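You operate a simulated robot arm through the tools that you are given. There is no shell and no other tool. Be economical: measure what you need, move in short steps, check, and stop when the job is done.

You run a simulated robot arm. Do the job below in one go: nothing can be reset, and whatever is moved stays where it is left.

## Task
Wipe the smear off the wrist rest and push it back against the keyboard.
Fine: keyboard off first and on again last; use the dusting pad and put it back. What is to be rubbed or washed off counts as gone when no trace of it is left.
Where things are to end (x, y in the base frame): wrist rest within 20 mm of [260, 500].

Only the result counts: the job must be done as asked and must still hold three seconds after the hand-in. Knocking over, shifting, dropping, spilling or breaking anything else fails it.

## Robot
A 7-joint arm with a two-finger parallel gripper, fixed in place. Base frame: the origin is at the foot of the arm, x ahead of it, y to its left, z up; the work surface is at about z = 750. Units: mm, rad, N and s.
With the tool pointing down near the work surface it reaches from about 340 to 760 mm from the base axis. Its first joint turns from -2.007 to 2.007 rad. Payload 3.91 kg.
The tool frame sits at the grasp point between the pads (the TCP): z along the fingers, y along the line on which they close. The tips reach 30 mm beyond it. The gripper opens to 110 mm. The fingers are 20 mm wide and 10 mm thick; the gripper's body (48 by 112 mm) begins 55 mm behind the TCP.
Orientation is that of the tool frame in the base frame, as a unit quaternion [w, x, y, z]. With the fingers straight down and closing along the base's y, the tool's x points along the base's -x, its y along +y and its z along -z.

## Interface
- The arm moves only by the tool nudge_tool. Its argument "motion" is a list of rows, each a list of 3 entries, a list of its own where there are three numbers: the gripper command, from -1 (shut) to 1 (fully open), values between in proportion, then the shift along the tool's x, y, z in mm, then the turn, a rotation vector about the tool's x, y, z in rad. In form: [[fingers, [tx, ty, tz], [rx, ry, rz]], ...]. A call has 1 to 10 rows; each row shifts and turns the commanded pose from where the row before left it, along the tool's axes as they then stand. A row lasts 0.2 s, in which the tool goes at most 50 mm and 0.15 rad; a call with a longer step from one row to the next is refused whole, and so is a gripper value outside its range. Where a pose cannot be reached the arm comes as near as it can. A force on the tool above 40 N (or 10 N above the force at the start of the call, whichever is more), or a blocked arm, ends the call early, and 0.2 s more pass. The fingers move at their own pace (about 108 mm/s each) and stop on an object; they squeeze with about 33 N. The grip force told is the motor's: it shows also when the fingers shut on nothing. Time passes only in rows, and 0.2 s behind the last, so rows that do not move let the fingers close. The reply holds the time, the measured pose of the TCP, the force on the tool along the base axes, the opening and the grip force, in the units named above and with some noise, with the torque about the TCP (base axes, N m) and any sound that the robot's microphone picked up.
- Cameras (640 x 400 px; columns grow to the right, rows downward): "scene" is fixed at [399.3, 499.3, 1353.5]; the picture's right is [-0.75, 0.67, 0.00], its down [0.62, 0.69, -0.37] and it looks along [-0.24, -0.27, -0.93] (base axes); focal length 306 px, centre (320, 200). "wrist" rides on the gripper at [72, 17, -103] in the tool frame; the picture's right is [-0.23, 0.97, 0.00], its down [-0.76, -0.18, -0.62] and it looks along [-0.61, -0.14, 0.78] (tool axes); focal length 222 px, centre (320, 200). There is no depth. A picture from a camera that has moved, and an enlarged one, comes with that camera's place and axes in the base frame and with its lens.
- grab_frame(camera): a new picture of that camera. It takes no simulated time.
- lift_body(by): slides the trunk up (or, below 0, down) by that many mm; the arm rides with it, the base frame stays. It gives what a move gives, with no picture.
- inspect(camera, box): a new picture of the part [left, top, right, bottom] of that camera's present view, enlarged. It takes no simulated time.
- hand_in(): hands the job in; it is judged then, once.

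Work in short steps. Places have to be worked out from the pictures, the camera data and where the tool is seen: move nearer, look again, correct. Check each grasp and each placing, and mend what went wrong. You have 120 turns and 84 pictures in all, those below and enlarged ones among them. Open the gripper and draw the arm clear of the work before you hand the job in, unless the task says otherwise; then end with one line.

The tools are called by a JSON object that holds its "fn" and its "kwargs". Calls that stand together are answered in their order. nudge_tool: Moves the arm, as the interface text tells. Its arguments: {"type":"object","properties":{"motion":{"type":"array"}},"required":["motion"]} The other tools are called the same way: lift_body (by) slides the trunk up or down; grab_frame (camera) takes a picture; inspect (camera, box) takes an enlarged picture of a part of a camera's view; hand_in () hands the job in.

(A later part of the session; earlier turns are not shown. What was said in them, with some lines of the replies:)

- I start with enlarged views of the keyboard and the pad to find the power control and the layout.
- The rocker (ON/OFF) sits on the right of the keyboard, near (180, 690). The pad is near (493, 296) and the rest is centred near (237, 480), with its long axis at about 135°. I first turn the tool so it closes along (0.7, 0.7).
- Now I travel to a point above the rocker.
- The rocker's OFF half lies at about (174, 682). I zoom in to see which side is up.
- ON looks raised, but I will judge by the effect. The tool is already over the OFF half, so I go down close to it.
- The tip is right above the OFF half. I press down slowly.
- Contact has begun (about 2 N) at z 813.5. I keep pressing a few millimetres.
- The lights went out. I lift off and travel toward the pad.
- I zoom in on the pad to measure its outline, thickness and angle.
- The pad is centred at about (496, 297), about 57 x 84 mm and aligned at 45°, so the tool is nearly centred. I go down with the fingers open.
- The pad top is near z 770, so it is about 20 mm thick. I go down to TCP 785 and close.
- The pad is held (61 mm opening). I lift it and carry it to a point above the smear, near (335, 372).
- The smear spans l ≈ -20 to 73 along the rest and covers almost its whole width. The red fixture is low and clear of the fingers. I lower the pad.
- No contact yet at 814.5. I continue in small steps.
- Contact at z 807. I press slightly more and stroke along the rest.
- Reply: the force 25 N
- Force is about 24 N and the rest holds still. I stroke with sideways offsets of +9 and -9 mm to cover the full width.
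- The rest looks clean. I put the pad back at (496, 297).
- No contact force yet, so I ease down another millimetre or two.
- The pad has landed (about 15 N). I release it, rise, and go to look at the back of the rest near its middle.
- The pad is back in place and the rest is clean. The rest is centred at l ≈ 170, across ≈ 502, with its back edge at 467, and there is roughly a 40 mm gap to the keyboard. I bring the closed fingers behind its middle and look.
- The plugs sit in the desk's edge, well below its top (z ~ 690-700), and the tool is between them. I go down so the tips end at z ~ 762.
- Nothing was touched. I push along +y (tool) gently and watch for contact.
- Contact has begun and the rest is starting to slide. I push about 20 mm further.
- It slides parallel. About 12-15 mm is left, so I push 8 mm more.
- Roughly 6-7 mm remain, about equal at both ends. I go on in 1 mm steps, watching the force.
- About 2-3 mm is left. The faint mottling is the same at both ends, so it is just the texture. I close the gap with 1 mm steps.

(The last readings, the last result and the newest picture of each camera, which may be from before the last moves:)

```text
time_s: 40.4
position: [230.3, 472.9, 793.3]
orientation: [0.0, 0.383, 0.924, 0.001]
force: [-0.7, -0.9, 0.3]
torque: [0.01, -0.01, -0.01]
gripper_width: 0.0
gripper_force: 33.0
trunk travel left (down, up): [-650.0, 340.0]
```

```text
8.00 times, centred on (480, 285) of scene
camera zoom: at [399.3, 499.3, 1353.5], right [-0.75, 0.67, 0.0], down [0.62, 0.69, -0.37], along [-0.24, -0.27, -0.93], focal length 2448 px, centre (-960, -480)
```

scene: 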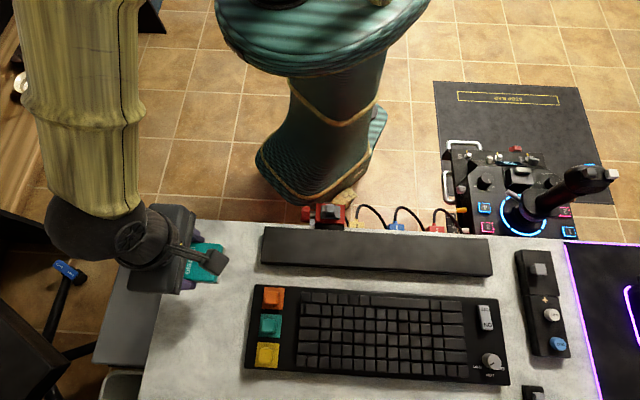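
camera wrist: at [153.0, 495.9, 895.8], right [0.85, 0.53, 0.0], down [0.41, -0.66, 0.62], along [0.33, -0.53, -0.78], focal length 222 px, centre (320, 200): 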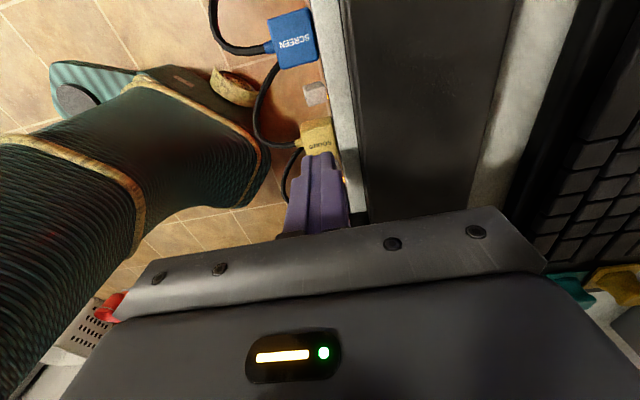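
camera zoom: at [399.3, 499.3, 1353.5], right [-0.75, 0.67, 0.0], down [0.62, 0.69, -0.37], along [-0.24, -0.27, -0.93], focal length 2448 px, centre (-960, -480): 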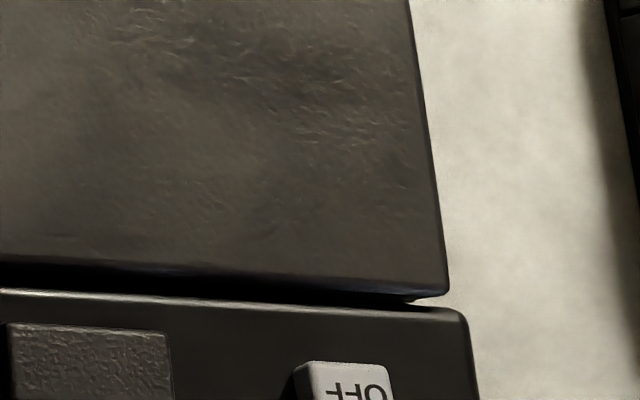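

The keyboard has not moved and there is only a hairline gap. One more small step.

{"fn": "nudge_tool", "kwargs": {"motion": [[-1, [0, 0.8, 0], [0, 0, 0]], [-1, [0, 0.7, 0], [0, 0, 0]], [-1, [0, 0, 0], [0, 0, 0]]]}}

{"fn": "inspect", "kwargs": {"camera": "scene", "box": [240, 240, 320, 290]}}

{"fn": "inspect", "kwargs": {"camera": "scene", "box": [440, 260, 520, 310]}}

```text
time_s: 41.2
position: [232.3, 473.6, 791.6]
orientation: [0.0, 0.383, 0.924, -0.002]
force: [-0.9, -2.5, 1.7]
torque: [0.0, 0.04, 0.01]
gripper_width: 0.0
gripper_force: 33.5
trunk travel left (down, up): [-650.0, 340.0]
```

```text
8.00 times, centred on (280, 265) of scene
camera zoom: at [399.3, 499.3, 1353.5], right [-0.75, 0.67, 0.0], down [0.62, 0.69, -0.37], along [-0.24, -0.27, -0.93], focal length 2448 px, centre (640, -320)
```

zoom: 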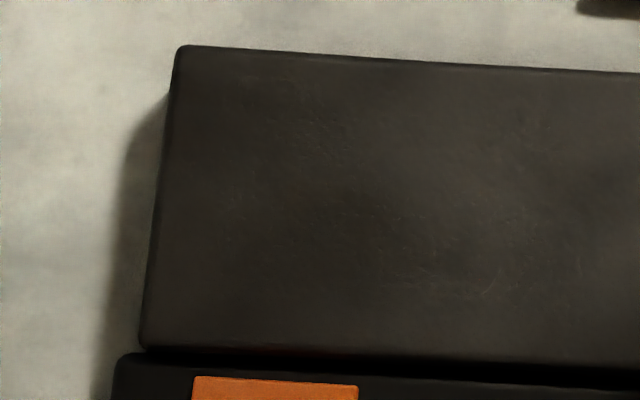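

```text
8.00 times, centred on (480, 285) of scene
camera zoom: at [399.3, 499.3, 1353.5], right [-0.75, 0.67, 0.0], down [0.62, 0.69, -0.37], along [-0.24, -0.27, -0.93], focal length 2448 px, centre (-960, -480)
```

zoom: 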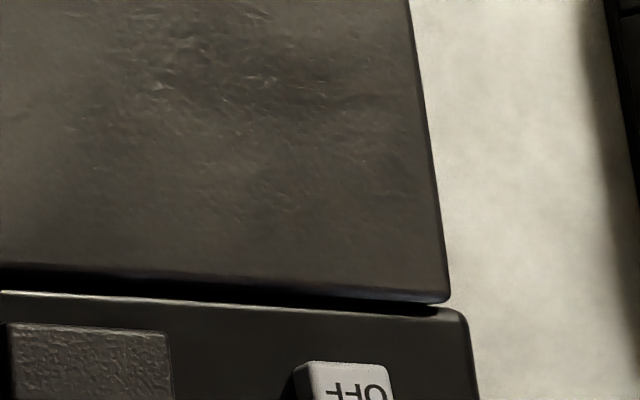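

Now about a millimetre. One last gentle step while watching for the force to rise.

{"fn": "nudge_tool", "kwargs": {"motion": [[-1, [0, 0.7, 0], [0, 0, 0]], [-1, [0, 0.5, 0], [0, 0, 0]], [-1, [0, 0, 0], [0, 0, 0]]]}}

{"fn": "inspect", "kwargs": {"camera": "scene", "box": [440, 260, 520, 310]}}

```text
time_s: 42.0
position: [233.5, 473.4, 792.8]
orientation: [0.0, 0.383, 0.924, 0.0]
force: [-4.2, -5.6, -0.7]
torque: [-0.14, 0.09, -0.01]
gripper_width: 0.1
gripper_force: 33.0
trunk travel left (down, up): [-650.0, 340.0]
```

```text
8.00 times, centred on (480, 285) of scene
camera zoom: at [399.3, 499.3, 1353.5], right [-0.75, 0.67, 0.0], down [0.62, 0.69, -0.37], along [-0.24, -0.27, -0.93], focal length 2448 px, centre (-960, -480)
```

zoom: 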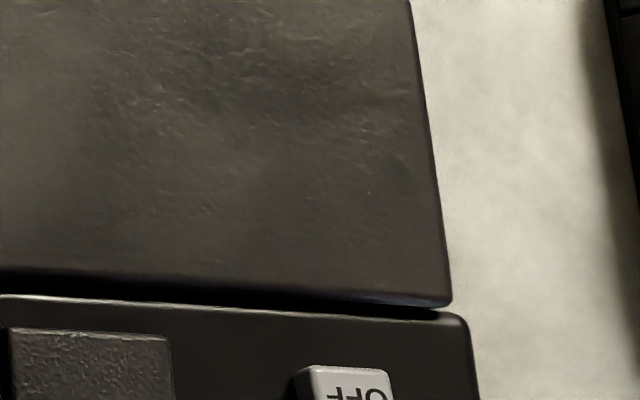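

The force rose to 7 N, so the rest touches the keyboard. I back off, rise, and go over the ON half of the rocker.

{"fn": "nudge_tool", "kwargs": {"motion": [[-1, [0, -10, 0], [0, 0, 0]], [-1, [0, -8, -10], [0, 0, 0]], [-1, [0, 0, -40], [0, 0, 0]], [-1, [0, 0, -40], [0, 0, 0]], [-1, [38, 29, 0], [0, 0, 0]], [-1, [38, 29, 0], [0, 0, 0]], [-1, [38, 29, 0], [0, 0, 0]], [-1, [38, 29, 0], [0, 0, 0]], [-1, [38, 29, 0], [0, 0, 0]], [-1, [0, 0, 0], [0, 0, 0]]]}}

{"fn": "grab_frame", "kwargs": {"camera": "wrist"}}

{"fn": "grab_frame", "kwargs": {"camera": "scene"}}

```text
time_s: 44.2
position: [186.2, 690.6, 881.7]
orientation: [0.0, 0.384, 0.923, -0.002]
force: [0.8, 0.3, 0.0]
torque: [-0.05, 0.01, 0.01]
gripper_width: 0.2
gripper_force: 33.1
out of reach, approached as far as the arm can: row 9
trunk travel left (down, up): [-650.0, 340.0]
```

```text
41 pictures are left
camera wrist: at [148.2, 755.0, 984.3], right [0.85, 0.53, 0.0], down [0.41, -0.66, 0.63], along [0.33, -0.53, -0.78], focal length 222 px, centre (320, 200)
```

wrist: 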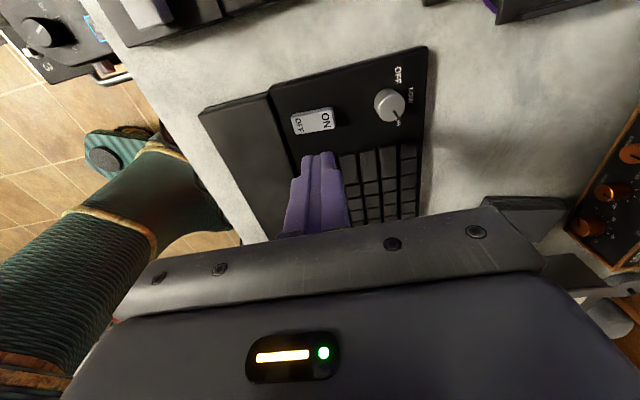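

```text
40 pictures are left
```

scene: 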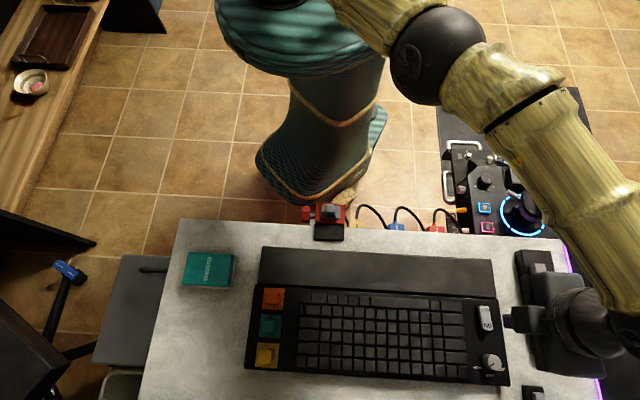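

The rest is against the keyboard and ON is at about (189, 699). The arm is slightly short at this height, so I go down a bit and see whether it reaches.

{"fn": "nudge_tool", "kwargs": {"motion": [[-1, [0, 0, 20], [0, 0, 0]], [-1, [0, 0, 20], [0, 0, 0]], [-1, [0, 0, 0], [0, 0, 0]]]}}

```text
time_s: 45.0
position: [186.8, 691.0, 842.4]
orientation: [0.0, 0.383, 0.924, -0.001]
force: [0.1, -0.6, 0.6]
torque: [-0.01, -0.01, -0.02]
gripper_width: 0.0
gripper_force: 33.0
trunk travel left (down, up): [-650.0, 340.0]
```

{"fn": "nudge_tool", "kwargs": {"motion": [[-1, [3.5, 6.4, 0], [0, 0, 0]], [-1, [0, 0, 0], [0, 0, 0]]]}}

{"fn": "inspect", "kwargs": {"camera": "wrist", "box": [260, 80, 420, 180]}}

```text
time_s: 45.6
position: [186.6, 692.1, 841.1]
orientation: [-0.001, 0.382, 0.924, 0.0]
force: [0.6, 0.2, 0.6]
torque: [0.0, -0.03, 0.05]
gripper_width: 0.0
gripper_force: 33.5
out of reach, approached as far as the arm can: row 1
trunk travel left (down, up): [-650.0, 340.0]
```

```text
4.00 times, centred on (340, 130) of wrist
camera zoom: at [148.1, 754.8, 945.3], right [0.85, 0.53, 0.0], down [0.41, -0.66, 0.62], along [0.33, -0.53, -0.78], focal length 888 px, centre (240, 480)
```

zoom: 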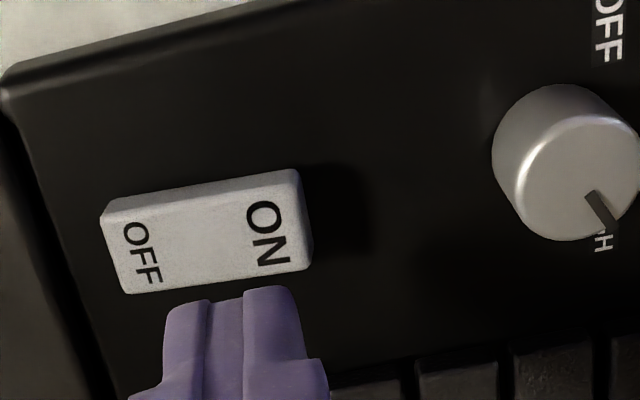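

Reach grows as the tool goes lower, so a higher trunk should help. I raise the trunk 80 mm (the tool rises with it), then come back down.

{"fn": "lift_body", "kwargs": {"by": 80}}

{"fn": "nudge_tool", "kwargs": {"motion": [[-1, [0, 0, 25], [0, 0, 0]], [-1, [0, 0, 25], [0, 0, 0]], [-1, [0, 0, 20], [0, 0, 0]], [-1, [3.5, 5.4, 0], [0, 0, 0]], [-1, [0, 0, 0], [0, 0, 0]]]}}

```text
time_s: 46.8
position: [187.2, 690.8, 921.6]
orientation: [0.0, 0.383, 0.924, 0.0]
force: [0.0, 0.4, 0.5]
torque: [0.04, 0.01, 0.01]
gripper_width: 0.2
gripper_force: 32.5
trunk travel left (down, up): [-730.0, 260.0]
```

```text
time_s: 48.0
position: [187.2, 686.4, 852.3]
orientation: [0.001, 0.382, 0.924, 0.0]
force: [-0.9, -0.2, -0.5]
torque: [-0.01, -0.03, -0.04]
gripper_width: 0.0
gripper_force: 32.3
out of reach, approached as far as the arm can: row 3, 4
trunk travel left (down, up): [-730.0, 260.0]
```

That was worse, so the trunk should go lower instead. I raise the tool first, then lower the trunk.

{"fn": "nudge_tool", "kwargs": {"motion": [[-1, [0, 0, -40], [0, 0, 0]], [-1, [0, -5, -45], [0, 0, 0]], [-1, [0, -5, -45], [0, 0, 0]], [-1, [0, -5, -40], [0, 0, 0]], [-1, [0, 0, 0], [0, 0, 0]]]}}

```text
time_s: 49.2
position: [175.8, 677.8, 1023.0]
orientation: [0.001, 0.383, 0.924, -0.001]
force: [0.4, -0.2, 1.4]
torque: [0.02, 0.02, -0.02]
gripper_width: 0.1
gripper_force: 33.8
trunk travel left (down, up): [-730.0, 260.0]
```

{"fn": "lift_body", "kwargs": {"by": -160}}

{"fn": "nudge_tool", "kwargs": {"motion": [[-1, [6, 12, 0], [0, 0, 0]], [-1, [0, 12, 10], [0, 0, 0]], [-1, [0, 0, 10], [0, 0, 0]], [-1, [0, 0, 0], [0, 0, 0]]]}}

```text
time_s: 51.0
position: [175.3, 676.7, 862.2]
orientation: [0.0, 0.382, 0.924, 0.0]
force: [-0.4, -0.1, -0.3]
torque: [0.0, 0.0, -0.01]
gripper_width: 0.0
gripper_force: 33.0
trunk travel left (down, up): [-570.0, 420.0]
```

```text
time_s: 52.0
position: [186.7, 688.4, 840.6]
orientation: [0.0, 0.383, 0.924, -0.001]
force: [0.7, -0.4, -0.1]
torque: [-0.01, 0.03, 0.0]
gripper_width: 0.1
gripper_force: 32.5
out of reach, approached as far as the arm can: row 2
trunk travel left (down, up): [-570.0, 420.0]
```

{"fn": "nudge_tool", "kwargs": {"motion": [[-1, [0, 0, 5], [0, 0, 0]], [-1, [2, 4, 0], [0, 0, 0]], [-1, [2, 4, 0], [0, 0, 0]], [-1, [0, 0, 0], [0, 0, 0]]]}}

```text
time_s: 53.0
position: [188.2, 688.6, 835.5]
orientation: [0.0, 0.383, 0.924, 0.0]
force: [-0.9, -0.6, -0.1]
torque: [0.0, -0.03, 0.01]
gripper_width: 0.0
gripper_force: 32.8
out of reach, approached as far as the arm can: row 2, 3
trunk travel left (down, up): [-570.0, 420.0]
```

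Straight down is the limit here, so I tilt the tool slightly (0.14 rad) with the tips outward to gain reach, then shift over ON.

{"fn": "nudge_tool", "kwargs": {"motion": [[-1, [0, 0, 0], [-0.121, 0.07, 0]], [-1, [2.5, 2.5, 0], [0, 0, 0]], [-1, [2.5, 2.5, 0], [0, 0, 0]], [-1, [0, 0, 0], [0, 0, 0]]]}}

{"fn": "inspect", "kwargs": {"camera": "wrist", "box": [240, 60, 400, 180]}}

{"fn": "inspect", "kwargs": {"camera": "scene", "box": [430, 260, 560, 390]}}

```text
time_s: 54.0
position: [192.6, 717.7, 837.9]
orientation: [-0.009, 0.382, 0.921, 0.069]
force: [-1.0, -1.5, -0.2]
torque: [-0.02, 0.0, -0.01]
gripper_width: 0.2
gripper_force: 33.0
out of reach, approached as far as the arm can: row 1, 3
trunk travel left (down, up): [-570.0, 420.0]
```

```text
3.33 times, centred on (320, 120) of wrist
camera zoom: at [148.9, 767.4, 948.2], right [0.85, 0.52, 0.1], down [0.39, -0.74, 0.54], along [0.36, -0.42, -0.83], focal length 740 px, centre (320, 467)
```

zoom: 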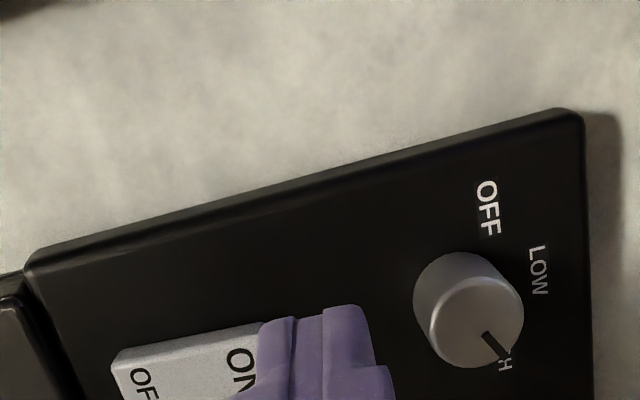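

```text
3.08 times, centred on (495, 325) of scene
camera zoom: at [399.3, 499.3, 1353.5], right [-0.75, 0.67, 0.0], down [0.62, 0.69, -0.37], along [-0.24, -0.27, -0.93], focal length 942 px, centre (-218, -185)
```

zoom: 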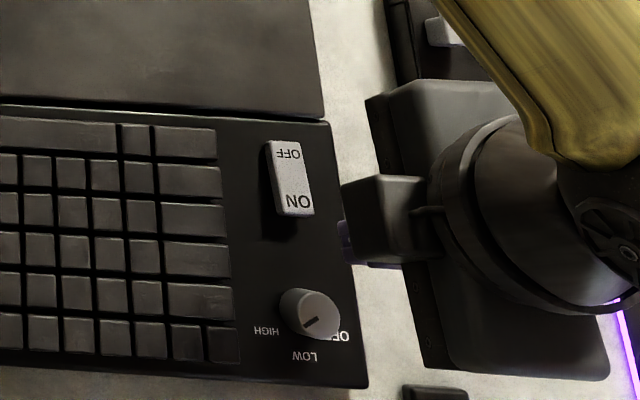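

With the tilt the arm caught up further than I wanted (y 717.7). I bring the tip back over the ON half.

{"fn": "nudge_tool", "kwargs": {"motion": [[-1, [-6, -9, 0], [0, 0, 0]], [-1, [-6.4, -10, 0], [0, 0, 0]], [-1, [0, 0, 0], [0, 0, 0]]]}}

{"fn": "inspect", "kwargs": {"camera": "wrist", "box": [240, 60, 400, 180]}}

```text
time_s: 54.8
position: [187.5, 696.3, 836.0]
orientation: [-0.009, 0.383, 0.921, 0.069]
force: [0.3, -0.1, 0.2]
torque: [0.04, 0.0, -0.01]
gripper_width: 0.0
gripper_force: 33.1
trunk travel left (down, up): [-570.0, 420.0]
```

```text
3.33 times, centred on (320, 120) of wrist
camera zoom: at [144.3, 745.4, 945.4], right [0.85, 0.52, 0.1], down [0.39, -0.74, 0.54], along [0.36, -0.42, -0.83], focal length 740 px, centre (320, 467)
```

zoom: 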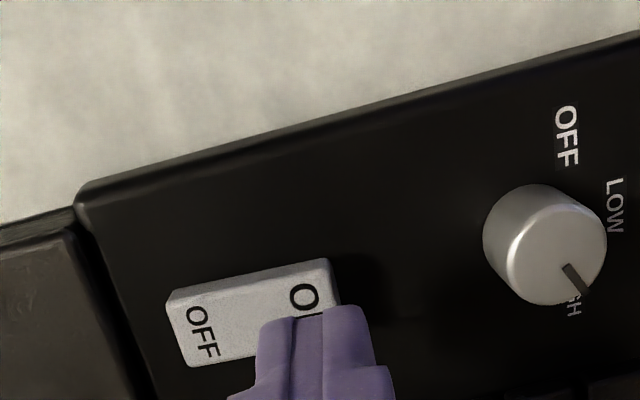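

The tip is aligned with ON. I descend, correcting slightly for the tilt, until contact.

{"fn": "nudge_tool", "kwargs": {"motion": [[-1, [-0.6, -1.1, 6], [0, 0, 0]], [-1, [-0.6, -1.1, 5], [0, 0, 0]], [-1, [0, 0, 3], [0, 0, 0]], [-1, [0, 0, 2], [0, 0, 0]], [-1, [0, 0, 0], [0, 0, 0]]]}}

{"fn": "inspect", "kwargs": {"camera": "scene", "box": [430, 260, 560, 390]}}

```text
time_s: 56.0
position: [187.1, 695.7, 819.1]
orientation: [-0.009, 0.382, 0.922, 0.068]
force: [0.0, -0.1, 0.1]
torque: [0.03, 0.0, -0.01]
gripper_width: 0.0
gripper_force: 32.9
trunk travel left (down, up): [-570.0, 420.0]
```

```text
3.08 times, centred on (495, 325) of scene
camera zoom: at [399.3, 499.3, 1353.5], right [-0.75, 0.67, 0.0], down [0.62, 0.69, -0.37], along [-0.24, -0.27, -0.93], focal length 942 px, centre (-218, -185)
```

zoom: 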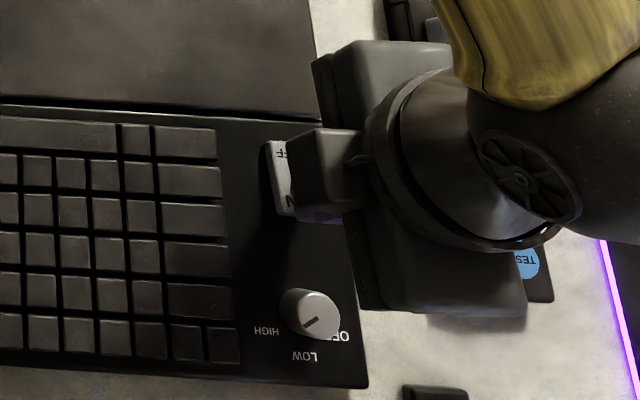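

{"fn": "nudge_tool", "kwargs": {"motion": [[-1, [0, 0, 2], [0, 0, 0]], [-1, [0, 0, 2], [0, 0, 0]], [-1, [0, 0, 2], [0, 0, 0]], [-1, [0, 0, 2], [0, 0, 0]], [-1, [0, 0, 0], [0, 0, 0]]]}}

{"fn": "inspect", "kwargs": {"camera": "scene", "box": [430, 260, 560, 390]}}

```text
time_s: 57.2
position: [186.3, 696.8, 812.6]
orientation: [-0.009, 0.383, 0.921, 0.07]
force: [1.0, 1.2, 4.1]
torque: [0.0, 0.02, 0.0]
gripper_width: 0.0
gripper_force: 32.4
trunk travel left (down, up): [-570.0, 420.0]
```

```text
3.08 times, centred on (495, 325) of scene
camera zoom: at [399.3, 499.3, 1353.5], right [-0.75, 0.67, 0.0], down [0.62, 0.69, -0.37], along [-0.24, -0.27, -0.93], focal length 942 px, centre (-218, -185)
```

zoom: 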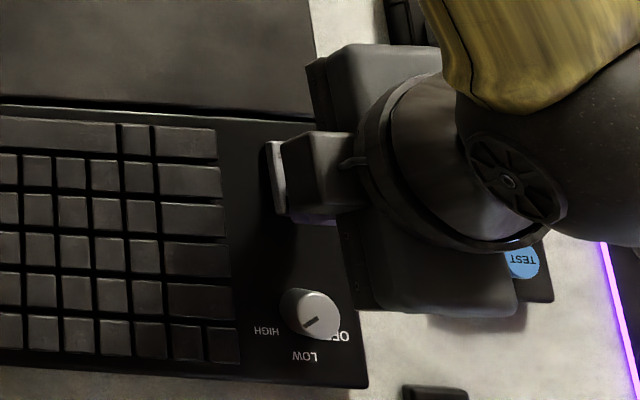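

Contact at about 4 N. I press a few millimetres further.

{"fn": "nudge_tool", "kwargs": {"motion": [[-1, [0, 0, 2], [0, 0, 0]], [-1, [0, 0, 2], [0, 0, 0]], [-1, [0, 0, 1], [0, 0, 0]], [-1, [0, 0, 0], [0, 0, 0]]]}}

{"fn": "inspect", "kwargs": {"camera": "scene", "box": [430, 260, 560, 390]}}

```text
time_s: 58.2
position: [188.0, 698.1, 811.0]
orientation: [-0.01, 0.382, 0.921, 0.073]
force: [5.8, 9.7, 29.5]
torque: [0.05, -0.25, 0.02]
gripper_width: 0.0
gripper_force: 33.1
trunk travel left (down, up): [-570.0, 420.0]
```

```text
3.08 times, centred on (495, 325) of scene
camera zoom: at [399.3, 499.3, 1353.5], right [-0.75, 0.67, 0.0], down [0.62, 0.69, -0.37], along [-0.24, -0.27, -0.93], focal length 942 px, centre (-218, -185)
```

zoom: 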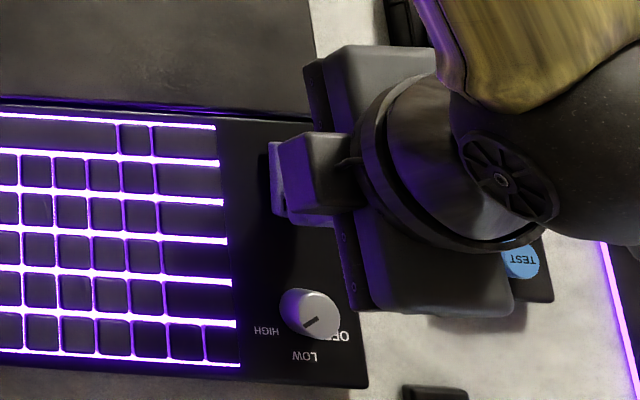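

The keyboard is on again. I lift off, open the gripper and draw clear.

{"fn": "nudge_tool", "kwargs": {"motion": [[-1, [0, 0, -20], [0, 0, 0]], [-1, [0, 0, -40], [0, 0, 0]], [-1, [0, -10, -45], [0, 0, 0]], [1, [0, -20, -45], [0, 0, 0]], [1, [-20, -30, -30], [0, 0, 0]], [1, [-20, -30, -30], [0, 0, 0]], [1, [-20, -30, -20], [0, 0, 0]], [1, [0, -30, 0], [0, 0, 0]], [1, [0, 0, 0], [0, 0, 0]]]}}

{"fn": "grab_frame", "kwargs": {"camera": "scene"}}

{"fn": "inspect", "kwargs": {"camera": "scene", "box": [240, 230, 400, 330]}}

{"fn": "inspect", "kwargs": {"camera": "scene", "box": [380, 230, 540, 330]}}

```text
time_s: 60.2
position: [115.6, 519.2, 1012.4]
orientation: [-0.009, 0.382, 0.921, 0.069]
force: [-0.3, 0.0, 0.0]
torque: [-0.01, -0.03, 0.01]
gripper_width: 109.9
gripper_force: 0.0
trunk travel left (down, up): [-570.0, 420.0]
```

```text
32 pictures are left
```

scene: 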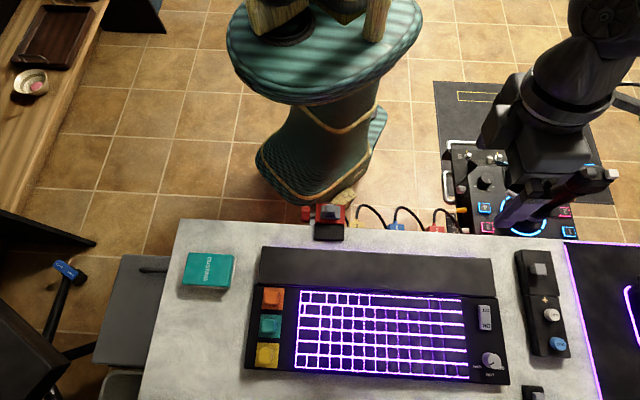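

```text
4.00 times, centred on (320, 280) of scene
camera zoom: at [399.3, 499.3, 1353.5], right [-0.75, 0.67, 0.0], down [0.62, 0.69, -0.37], along [-0.24, -0.27, -0.93], focal length 1224 px, centre (320, -120)
```

zoom: 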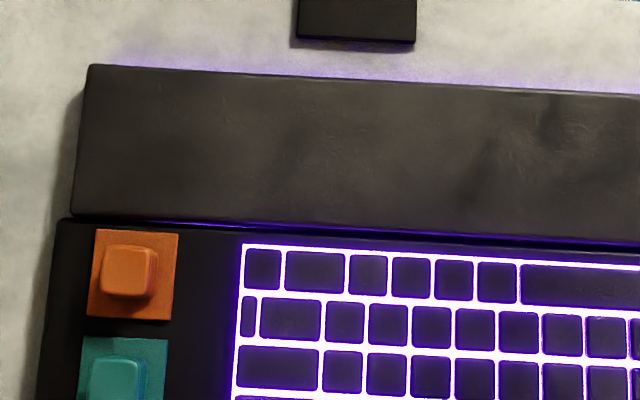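

```text
4.00 times, centred on (460, 280) of scene
camera zoom: at [399.3, 499.3, 1353.5], right [-0.75, 0.67, 0.0], down [0.62, 0.69, -0.37], along [-0.24, -0.27, -0.93], focal length 1224 px, centre (-240, -120)
```

zoom: 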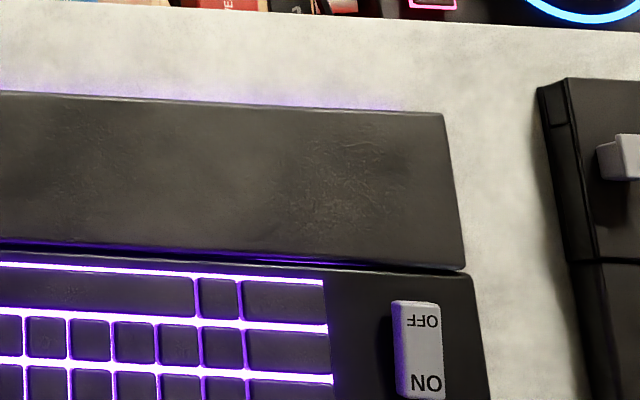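

Everything checks out: the rest is at about (262, 504) against the keyboard and clean, the keyboard is lit, the pad is back, and the arm is clear with the gripper open. I hand in.

{"fn": "hand_in", "kwargs": {}}

```text
The job is handed in.
```

The wrist rest is wiped clean and pushed against the keyboard at about (262, 504). The keyboard went off first and is on again, and the dusting pad is back within about 3 mm of where it was.
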